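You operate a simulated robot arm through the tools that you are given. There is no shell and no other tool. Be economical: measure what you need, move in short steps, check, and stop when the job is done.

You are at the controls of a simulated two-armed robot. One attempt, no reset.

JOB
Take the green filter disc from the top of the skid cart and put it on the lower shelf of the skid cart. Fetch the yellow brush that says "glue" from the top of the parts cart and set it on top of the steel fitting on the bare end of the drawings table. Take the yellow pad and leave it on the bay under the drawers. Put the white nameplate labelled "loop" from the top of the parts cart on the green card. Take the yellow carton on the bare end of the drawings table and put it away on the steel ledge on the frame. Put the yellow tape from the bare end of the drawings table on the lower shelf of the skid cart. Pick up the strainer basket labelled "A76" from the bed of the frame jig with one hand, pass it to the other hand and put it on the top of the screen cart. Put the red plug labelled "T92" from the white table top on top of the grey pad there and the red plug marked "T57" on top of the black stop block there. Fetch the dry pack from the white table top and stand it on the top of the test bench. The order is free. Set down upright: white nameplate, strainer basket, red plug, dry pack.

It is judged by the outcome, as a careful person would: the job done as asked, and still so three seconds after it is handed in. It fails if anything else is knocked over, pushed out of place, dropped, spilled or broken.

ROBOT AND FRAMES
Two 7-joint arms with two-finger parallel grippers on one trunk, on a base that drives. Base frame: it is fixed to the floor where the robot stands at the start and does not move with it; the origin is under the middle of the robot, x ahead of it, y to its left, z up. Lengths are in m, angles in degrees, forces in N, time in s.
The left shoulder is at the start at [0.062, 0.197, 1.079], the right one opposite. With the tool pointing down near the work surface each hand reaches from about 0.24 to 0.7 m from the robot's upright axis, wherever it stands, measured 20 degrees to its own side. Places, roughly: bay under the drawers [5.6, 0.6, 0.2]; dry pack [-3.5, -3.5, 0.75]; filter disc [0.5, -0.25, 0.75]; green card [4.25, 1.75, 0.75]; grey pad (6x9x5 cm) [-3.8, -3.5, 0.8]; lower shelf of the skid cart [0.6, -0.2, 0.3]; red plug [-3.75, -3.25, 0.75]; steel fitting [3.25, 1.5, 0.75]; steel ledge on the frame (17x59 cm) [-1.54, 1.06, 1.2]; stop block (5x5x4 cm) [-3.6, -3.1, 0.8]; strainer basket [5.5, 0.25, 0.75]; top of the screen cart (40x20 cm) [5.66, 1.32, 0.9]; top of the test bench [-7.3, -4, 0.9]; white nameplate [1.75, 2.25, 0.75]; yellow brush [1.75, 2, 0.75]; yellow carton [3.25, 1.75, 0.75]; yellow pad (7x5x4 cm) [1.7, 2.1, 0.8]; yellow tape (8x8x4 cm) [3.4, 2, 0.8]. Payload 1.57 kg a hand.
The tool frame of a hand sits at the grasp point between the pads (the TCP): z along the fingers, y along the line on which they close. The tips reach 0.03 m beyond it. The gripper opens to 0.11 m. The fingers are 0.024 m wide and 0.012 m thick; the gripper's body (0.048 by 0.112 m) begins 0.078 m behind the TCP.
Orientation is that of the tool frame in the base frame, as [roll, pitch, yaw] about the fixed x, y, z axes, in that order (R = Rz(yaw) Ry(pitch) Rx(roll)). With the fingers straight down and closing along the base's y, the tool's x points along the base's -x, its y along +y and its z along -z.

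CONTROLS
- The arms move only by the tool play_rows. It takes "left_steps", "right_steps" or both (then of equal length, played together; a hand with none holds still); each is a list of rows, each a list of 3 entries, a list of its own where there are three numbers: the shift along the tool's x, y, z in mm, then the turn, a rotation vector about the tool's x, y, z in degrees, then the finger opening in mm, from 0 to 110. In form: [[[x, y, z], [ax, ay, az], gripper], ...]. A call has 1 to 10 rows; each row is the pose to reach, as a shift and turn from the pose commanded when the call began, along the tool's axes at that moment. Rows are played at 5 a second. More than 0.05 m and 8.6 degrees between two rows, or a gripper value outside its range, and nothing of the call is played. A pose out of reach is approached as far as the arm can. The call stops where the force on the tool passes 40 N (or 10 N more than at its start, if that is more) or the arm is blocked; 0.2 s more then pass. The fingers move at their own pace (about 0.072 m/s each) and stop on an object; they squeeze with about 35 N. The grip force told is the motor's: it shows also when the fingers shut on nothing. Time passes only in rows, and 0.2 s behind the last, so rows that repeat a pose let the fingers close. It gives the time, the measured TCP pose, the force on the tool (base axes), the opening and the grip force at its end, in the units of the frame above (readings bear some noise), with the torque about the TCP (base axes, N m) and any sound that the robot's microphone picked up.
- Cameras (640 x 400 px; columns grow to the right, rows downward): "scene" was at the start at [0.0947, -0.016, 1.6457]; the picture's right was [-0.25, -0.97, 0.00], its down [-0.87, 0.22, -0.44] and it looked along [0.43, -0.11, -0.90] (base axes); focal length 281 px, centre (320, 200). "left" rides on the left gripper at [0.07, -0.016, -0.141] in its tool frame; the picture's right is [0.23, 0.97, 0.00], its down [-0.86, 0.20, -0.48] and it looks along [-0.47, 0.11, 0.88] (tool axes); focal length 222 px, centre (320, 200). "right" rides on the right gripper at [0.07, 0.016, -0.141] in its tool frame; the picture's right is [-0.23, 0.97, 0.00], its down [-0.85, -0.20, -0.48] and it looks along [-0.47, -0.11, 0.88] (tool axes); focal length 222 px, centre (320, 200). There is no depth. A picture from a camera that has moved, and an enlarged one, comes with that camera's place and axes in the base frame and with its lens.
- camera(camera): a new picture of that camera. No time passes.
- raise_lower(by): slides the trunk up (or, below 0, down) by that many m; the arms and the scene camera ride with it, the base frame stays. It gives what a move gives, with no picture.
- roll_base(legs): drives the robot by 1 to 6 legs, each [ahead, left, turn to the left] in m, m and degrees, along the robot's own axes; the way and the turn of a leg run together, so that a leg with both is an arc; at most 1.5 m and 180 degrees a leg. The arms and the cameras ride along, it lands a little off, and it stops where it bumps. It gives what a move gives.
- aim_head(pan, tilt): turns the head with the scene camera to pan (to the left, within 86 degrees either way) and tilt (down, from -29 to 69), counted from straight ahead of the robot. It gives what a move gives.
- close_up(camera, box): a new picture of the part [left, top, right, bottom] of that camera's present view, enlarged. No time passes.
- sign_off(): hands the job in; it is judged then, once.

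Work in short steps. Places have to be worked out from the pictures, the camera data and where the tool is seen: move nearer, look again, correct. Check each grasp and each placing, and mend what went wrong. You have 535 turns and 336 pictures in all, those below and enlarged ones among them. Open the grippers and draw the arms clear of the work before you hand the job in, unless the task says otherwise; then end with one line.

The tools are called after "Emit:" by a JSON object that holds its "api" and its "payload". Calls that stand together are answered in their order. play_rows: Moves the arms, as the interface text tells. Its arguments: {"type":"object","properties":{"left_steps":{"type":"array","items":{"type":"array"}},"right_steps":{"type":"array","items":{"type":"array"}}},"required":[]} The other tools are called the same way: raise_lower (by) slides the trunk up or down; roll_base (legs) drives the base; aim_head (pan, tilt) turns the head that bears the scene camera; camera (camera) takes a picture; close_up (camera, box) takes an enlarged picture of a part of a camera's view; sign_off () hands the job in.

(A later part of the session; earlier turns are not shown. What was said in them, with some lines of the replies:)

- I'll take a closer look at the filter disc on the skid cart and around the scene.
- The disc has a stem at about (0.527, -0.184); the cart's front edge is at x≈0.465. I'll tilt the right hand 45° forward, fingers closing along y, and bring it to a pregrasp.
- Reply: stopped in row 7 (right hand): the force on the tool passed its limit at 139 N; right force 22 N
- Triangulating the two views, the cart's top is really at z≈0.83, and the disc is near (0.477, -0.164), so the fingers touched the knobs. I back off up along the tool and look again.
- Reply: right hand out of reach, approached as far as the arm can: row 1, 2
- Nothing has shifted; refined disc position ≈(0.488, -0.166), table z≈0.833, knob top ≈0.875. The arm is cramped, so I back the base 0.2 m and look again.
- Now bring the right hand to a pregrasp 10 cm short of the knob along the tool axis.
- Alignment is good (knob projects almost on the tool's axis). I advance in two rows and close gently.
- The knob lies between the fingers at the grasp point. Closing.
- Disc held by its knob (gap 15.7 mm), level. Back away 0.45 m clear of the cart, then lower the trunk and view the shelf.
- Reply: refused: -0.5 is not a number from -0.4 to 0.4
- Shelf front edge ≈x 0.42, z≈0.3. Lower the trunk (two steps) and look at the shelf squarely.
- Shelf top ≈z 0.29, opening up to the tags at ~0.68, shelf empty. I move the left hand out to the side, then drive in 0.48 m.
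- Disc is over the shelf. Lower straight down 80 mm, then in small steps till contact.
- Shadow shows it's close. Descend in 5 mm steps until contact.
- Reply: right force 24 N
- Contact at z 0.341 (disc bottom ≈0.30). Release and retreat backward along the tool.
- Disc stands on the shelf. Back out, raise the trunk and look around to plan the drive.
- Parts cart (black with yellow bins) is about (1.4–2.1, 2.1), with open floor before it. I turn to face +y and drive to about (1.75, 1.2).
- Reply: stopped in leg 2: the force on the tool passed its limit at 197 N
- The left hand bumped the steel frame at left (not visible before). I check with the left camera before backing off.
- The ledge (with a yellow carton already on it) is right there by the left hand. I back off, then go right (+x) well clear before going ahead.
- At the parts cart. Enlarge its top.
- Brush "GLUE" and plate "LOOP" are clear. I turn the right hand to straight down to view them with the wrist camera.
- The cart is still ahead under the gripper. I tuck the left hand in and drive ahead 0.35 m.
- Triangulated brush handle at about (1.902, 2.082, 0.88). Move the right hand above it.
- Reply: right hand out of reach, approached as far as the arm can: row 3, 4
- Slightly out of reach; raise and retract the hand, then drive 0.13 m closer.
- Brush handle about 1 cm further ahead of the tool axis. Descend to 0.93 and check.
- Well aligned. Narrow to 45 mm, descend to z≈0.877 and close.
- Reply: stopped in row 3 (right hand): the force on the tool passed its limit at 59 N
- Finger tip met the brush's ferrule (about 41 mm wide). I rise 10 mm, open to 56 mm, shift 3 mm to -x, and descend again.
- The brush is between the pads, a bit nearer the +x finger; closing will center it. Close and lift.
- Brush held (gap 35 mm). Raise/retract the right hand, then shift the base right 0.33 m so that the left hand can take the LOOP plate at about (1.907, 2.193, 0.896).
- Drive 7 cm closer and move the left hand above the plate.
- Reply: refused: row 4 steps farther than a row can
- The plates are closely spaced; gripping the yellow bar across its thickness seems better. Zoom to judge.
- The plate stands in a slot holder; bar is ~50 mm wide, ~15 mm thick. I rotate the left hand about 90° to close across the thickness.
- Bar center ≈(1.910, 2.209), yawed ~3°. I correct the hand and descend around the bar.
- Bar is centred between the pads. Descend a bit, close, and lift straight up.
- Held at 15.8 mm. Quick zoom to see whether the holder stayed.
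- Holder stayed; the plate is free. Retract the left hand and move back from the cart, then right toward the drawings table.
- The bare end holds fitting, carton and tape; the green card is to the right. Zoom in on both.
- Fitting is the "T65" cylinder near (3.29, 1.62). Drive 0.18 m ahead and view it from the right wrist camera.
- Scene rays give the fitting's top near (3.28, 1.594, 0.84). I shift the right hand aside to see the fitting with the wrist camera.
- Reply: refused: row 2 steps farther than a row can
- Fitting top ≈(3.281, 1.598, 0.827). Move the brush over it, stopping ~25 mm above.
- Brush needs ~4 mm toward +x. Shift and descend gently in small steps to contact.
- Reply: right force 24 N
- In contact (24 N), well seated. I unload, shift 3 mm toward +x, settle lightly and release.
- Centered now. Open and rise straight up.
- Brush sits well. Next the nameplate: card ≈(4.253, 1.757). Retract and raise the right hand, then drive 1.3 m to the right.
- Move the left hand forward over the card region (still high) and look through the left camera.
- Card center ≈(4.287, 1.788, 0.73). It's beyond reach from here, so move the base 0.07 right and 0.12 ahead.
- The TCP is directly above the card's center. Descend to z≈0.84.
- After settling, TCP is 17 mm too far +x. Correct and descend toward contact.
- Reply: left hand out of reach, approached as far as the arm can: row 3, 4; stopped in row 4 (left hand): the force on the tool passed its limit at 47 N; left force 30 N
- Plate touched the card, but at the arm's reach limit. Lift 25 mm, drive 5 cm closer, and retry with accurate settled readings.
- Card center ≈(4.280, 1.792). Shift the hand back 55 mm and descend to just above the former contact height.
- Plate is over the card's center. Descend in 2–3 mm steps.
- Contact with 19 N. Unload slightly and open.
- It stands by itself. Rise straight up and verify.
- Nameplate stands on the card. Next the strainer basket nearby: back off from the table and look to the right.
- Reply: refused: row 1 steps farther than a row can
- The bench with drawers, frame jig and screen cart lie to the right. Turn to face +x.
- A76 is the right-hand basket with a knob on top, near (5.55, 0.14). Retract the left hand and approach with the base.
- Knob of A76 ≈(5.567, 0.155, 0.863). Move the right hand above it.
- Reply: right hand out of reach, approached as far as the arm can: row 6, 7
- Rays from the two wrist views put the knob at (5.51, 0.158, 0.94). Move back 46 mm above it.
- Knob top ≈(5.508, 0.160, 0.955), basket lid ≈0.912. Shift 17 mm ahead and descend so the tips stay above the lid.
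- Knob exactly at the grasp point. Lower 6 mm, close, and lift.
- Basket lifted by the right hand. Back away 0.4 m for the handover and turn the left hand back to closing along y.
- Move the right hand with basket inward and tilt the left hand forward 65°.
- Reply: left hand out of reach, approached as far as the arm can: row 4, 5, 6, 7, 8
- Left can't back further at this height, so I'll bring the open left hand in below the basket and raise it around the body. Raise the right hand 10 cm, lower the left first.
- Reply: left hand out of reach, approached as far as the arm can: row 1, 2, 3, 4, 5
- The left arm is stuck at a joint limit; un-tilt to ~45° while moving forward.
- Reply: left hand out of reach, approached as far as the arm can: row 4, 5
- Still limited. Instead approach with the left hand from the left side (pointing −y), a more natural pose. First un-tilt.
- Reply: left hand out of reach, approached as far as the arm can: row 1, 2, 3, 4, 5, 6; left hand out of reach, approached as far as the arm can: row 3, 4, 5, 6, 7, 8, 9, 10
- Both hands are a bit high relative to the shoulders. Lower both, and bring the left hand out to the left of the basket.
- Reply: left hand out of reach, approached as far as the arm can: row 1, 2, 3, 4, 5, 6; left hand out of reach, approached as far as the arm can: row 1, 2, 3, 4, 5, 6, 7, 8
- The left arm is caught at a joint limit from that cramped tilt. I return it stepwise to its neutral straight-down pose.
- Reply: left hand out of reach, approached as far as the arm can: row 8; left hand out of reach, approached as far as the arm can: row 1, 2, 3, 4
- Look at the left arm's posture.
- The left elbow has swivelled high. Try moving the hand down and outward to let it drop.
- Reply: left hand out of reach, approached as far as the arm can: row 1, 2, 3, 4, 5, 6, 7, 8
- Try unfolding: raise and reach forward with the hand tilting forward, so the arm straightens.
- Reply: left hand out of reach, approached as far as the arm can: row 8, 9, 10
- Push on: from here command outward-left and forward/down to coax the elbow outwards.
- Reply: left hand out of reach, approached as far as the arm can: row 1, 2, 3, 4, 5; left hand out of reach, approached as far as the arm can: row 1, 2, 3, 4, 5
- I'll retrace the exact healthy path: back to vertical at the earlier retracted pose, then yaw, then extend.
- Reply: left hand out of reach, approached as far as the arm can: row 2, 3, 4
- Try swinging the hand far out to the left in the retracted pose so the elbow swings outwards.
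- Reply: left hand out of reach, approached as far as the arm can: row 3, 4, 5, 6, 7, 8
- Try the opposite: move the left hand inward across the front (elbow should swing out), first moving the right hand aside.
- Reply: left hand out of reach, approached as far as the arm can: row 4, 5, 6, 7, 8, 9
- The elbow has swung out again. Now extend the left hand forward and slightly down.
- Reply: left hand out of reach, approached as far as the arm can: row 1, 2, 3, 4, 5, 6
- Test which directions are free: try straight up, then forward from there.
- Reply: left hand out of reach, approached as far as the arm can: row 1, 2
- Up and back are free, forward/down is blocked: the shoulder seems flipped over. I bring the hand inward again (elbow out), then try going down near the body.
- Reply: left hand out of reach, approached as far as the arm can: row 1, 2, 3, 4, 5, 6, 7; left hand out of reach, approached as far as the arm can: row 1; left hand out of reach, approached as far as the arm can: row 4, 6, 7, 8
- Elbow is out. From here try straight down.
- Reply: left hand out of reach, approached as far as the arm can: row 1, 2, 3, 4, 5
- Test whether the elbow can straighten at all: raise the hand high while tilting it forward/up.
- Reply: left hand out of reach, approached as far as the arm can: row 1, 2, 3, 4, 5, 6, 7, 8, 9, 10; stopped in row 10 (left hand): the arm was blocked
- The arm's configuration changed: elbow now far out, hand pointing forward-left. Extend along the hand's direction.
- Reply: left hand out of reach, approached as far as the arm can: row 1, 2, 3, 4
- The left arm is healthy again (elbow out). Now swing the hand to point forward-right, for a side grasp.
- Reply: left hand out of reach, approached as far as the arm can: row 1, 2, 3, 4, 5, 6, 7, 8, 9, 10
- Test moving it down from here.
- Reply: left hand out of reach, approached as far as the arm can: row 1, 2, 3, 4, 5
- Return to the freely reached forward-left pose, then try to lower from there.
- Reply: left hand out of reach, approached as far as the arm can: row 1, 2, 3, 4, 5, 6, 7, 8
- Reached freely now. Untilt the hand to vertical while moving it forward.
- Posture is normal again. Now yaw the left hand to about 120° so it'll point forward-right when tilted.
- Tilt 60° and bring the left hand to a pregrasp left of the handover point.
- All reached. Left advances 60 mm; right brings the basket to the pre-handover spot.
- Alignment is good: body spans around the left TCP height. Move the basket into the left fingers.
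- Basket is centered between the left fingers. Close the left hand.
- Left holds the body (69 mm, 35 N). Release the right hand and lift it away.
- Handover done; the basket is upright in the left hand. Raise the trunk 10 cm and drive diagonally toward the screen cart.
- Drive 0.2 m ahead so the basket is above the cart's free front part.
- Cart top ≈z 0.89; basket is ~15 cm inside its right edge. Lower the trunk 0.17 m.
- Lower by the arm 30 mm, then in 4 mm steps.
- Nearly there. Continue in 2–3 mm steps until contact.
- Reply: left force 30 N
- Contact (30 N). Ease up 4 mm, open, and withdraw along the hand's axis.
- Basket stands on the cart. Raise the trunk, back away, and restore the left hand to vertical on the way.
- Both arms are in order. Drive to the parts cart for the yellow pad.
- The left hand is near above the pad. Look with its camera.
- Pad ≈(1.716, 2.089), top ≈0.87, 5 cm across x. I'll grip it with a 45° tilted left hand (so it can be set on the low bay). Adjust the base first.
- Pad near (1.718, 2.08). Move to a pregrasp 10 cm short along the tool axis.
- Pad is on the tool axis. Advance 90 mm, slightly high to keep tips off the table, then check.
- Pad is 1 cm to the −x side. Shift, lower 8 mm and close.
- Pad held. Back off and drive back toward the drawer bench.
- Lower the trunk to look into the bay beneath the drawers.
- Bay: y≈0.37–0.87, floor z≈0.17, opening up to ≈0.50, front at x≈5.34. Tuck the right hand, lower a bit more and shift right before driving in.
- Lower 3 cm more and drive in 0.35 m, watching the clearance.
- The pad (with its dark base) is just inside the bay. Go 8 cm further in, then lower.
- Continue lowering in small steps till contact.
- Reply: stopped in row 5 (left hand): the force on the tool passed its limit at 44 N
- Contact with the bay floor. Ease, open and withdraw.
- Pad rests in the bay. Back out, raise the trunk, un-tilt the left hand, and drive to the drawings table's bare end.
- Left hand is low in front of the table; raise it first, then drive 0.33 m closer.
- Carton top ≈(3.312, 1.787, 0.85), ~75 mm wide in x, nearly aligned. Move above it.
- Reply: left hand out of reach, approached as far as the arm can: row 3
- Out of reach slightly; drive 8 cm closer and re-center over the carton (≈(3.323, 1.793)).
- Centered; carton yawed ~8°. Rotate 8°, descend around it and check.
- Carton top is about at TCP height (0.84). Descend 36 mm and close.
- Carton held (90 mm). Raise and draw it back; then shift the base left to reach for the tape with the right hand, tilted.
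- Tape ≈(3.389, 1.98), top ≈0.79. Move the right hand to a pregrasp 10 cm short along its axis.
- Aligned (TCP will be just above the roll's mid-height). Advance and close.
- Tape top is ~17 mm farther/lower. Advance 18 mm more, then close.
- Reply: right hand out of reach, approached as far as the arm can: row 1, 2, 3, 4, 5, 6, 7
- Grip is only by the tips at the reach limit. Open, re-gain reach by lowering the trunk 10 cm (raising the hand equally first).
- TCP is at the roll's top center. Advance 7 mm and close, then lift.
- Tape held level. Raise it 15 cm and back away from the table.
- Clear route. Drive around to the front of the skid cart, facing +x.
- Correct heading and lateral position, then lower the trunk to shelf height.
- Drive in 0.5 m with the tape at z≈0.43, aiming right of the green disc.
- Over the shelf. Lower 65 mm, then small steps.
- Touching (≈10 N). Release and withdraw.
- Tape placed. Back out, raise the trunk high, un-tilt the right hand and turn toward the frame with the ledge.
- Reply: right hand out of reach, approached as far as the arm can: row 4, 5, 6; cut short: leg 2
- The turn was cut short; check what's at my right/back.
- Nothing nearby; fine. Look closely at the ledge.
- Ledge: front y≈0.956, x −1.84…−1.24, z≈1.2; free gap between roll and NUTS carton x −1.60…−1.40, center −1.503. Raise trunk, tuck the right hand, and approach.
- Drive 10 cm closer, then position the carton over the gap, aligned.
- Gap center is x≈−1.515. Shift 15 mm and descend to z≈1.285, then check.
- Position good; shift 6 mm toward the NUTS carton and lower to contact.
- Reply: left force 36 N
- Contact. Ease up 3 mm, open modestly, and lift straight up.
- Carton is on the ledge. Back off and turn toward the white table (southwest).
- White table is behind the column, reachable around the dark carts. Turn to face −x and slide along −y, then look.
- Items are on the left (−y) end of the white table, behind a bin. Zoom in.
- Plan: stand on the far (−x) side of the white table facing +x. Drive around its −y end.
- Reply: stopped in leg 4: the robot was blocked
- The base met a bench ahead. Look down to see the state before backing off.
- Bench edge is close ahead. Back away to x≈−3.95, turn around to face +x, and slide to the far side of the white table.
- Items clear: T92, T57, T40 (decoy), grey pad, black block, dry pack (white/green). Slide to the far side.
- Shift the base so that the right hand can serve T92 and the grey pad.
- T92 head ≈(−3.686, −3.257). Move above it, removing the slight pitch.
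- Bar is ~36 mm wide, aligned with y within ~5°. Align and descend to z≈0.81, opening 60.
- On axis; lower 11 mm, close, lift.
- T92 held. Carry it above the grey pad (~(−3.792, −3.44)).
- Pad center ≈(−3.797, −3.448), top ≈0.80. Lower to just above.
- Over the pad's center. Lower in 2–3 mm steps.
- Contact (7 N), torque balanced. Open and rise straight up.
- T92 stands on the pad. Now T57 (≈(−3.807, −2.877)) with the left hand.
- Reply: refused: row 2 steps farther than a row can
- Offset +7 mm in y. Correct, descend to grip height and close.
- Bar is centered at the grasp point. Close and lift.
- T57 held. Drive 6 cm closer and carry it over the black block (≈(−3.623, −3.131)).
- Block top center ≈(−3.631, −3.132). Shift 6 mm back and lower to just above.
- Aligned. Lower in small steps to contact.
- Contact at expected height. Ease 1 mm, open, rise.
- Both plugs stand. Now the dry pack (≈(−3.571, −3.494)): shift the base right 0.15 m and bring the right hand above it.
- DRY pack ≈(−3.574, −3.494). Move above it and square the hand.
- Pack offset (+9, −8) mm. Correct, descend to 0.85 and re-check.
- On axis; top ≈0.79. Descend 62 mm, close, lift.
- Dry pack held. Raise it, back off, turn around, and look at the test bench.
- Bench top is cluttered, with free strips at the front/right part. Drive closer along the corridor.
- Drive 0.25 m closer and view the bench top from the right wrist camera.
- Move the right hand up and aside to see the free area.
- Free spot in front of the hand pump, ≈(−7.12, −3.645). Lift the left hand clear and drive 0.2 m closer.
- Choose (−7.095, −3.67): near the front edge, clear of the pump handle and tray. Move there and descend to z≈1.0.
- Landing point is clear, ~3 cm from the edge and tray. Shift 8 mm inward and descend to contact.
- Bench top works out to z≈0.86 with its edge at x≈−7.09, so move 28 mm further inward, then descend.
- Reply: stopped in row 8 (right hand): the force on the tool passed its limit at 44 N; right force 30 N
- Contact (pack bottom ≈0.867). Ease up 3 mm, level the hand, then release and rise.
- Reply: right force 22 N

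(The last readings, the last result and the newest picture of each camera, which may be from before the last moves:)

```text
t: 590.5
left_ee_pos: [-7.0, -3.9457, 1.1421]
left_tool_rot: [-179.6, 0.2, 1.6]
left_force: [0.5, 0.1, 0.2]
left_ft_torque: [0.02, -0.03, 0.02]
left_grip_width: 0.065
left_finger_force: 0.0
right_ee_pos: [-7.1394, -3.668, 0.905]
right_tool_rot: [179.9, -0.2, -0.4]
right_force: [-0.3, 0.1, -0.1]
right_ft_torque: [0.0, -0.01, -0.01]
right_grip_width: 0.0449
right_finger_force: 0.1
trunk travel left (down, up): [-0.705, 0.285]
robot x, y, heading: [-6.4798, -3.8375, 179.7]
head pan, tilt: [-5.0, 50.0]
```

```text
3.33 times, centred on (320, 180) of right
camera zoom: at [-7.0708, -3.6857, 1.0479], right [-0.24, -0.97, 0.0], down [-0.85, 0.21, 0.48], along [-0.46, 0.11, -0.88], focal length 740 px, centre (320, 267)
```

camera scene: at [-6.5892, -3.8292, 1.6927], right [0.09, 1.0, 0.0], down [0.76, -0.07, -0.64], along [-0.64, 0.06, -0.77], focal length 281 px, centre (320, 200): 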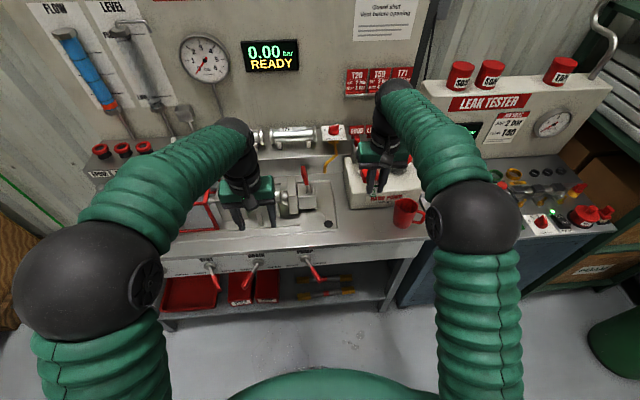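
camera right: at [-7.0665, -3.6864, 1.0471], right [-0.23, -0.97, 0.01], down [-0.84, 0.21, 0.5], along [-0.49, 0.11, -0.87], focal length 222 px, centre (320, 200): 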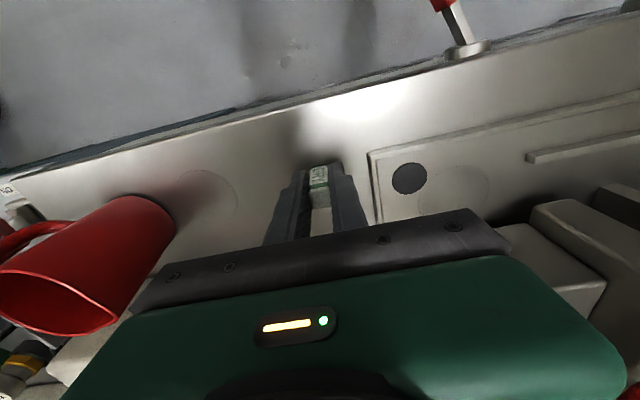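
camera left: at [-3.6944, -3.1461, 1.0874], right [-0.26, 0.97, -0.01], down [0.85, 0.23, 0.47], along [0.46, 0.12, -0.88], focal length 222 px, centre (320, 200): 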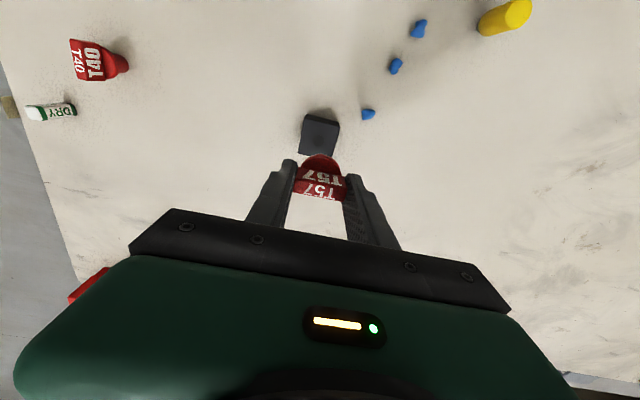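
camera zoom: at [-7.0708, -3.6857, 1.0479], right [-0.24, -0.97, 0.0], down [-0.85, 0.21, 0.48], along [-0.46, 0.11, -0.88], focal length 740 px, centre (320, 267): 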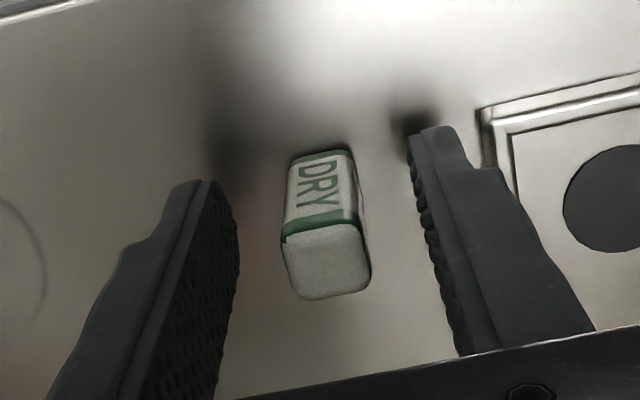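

The pack stands freely. Rise straight up, then retract and check.

Emit:
{"api": "play_rows", "payload": {"right_steps": [[[0, 0, -20], [0, 0, 0], 50], [[0, 0, -60], [0, 0, 0], 50], [[0, 0, -105], [0, 0, 0], 50], [[0, 0, -150], [0, 0, 0], 50], [[40, 0, -170], [0, 0, 0], 50], [[80, 0, -180], [0, 0, 0], 50]]}}

Emit:
{"api": "roll_base", "payload": {"legs": [[-0.3, 0, 0]]}}

Emit:
{"api": "camera", "payload": {"camera": "scene"}}

Emit:
{"api": "close_up", "payload": {"camera": "scene", "box": [240, 100, 440, 230]}}

```text
t: 591.9
left_ee_pos: [-6.9989, -3.9461, 1.1436]
left_tool_rot: [-179.6, 0.3, 1.6]
left_force: [0.4, -0.5, -0.2]
left_ft_torque: [0.01, 0.01, 0.0]
left_grip_width: 0.0649
left_finger_force: 0.0
right_ee_pos: [-7.0555, -3.6678, 1.0886]
right_tool_rot: [179.8, -0.1, -0.5]
right_force: [0.0, -1.0, -0.7]
right_ft_torque: [0.02, 0.01, -0.02]
right_grip_width: 0.0499
right_finger_force: 0.2
trunk travel left (down, up): [-0.705, 0.285]
robot x, y, heading: [-6.4791, -3.838, 179.4]
head pan, tilt: [-5.0, 50.0]
```

```text
t: 594.0
left_ee_pos: [-6.7054, -3.9471, 1.1417]
left_tool_rot: [-179.6, 0.2, 1.8]
left_force: [0.7, 0.7, 0.0]
left_ft_torque: [-0.04, -0.01, -0.01]
left_grip_width: 0.0649
left_finger_force: 0.0
right_ee_pos: [-6.7634, -3.671, 1.0848]
right_tool_rot: [179.9, -0.2, -0.3]
right_force: [0.6, -0.6, -1.4]
right_ft_torque: [-0.01, -0.01, 0.01]
right_grip_width: 0.05
right_finger_force: 0.1
trunk travel left (down, up): [-0.705, 0.285]
robot x, y, heading: [-6.1832, -3.8374, 180.0]
head pan, tilt: [-5.0, 50.0]
```

```text
106 pictures are left
camera scene: at [-6.2964, -3.8316, 1.6923], right [0.09, 1.0, 0.0], down [0.77, -0.07, -0.64], along [-0.64, 0.06, -0.77], focal length 281 px, centre (320, 200)
```

scene: 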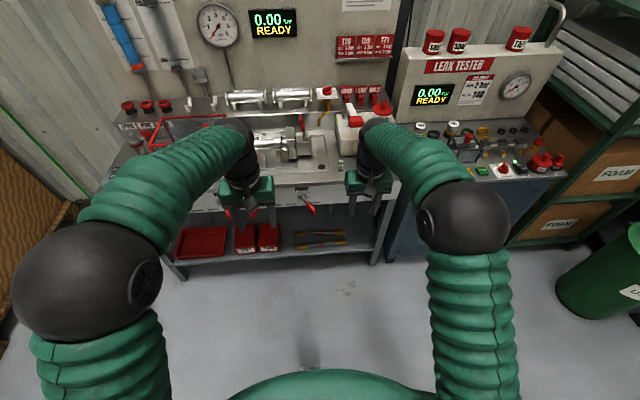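

```text
3.08 times, centred on (340, 165) of scene
camera zoom: at [-6.2964, -3.8316, 1.6923], right [0.09, 1.0, 0.0], down [0.77, -0.07, -0.64], along [-0.64, 0.06, -0.77], focal length 865 px, centre (258, 308)
```

zoom: 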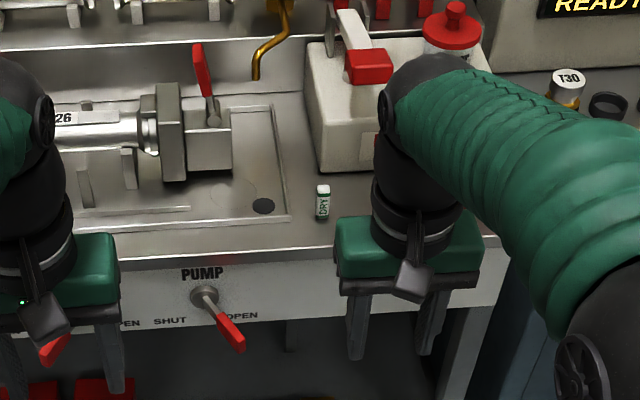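

Everything is placed as asked, the grippers are open, and the arms are clear of the work. Handing in.

Emit:
{"api": "sign_off", "payload": {}}

```text
The job is handed in.
```

I did all ten placements and handed the job in. I checked each item on camera after release. On the way the robot bumped a frame post and a bench; I saw nothing knocked over.
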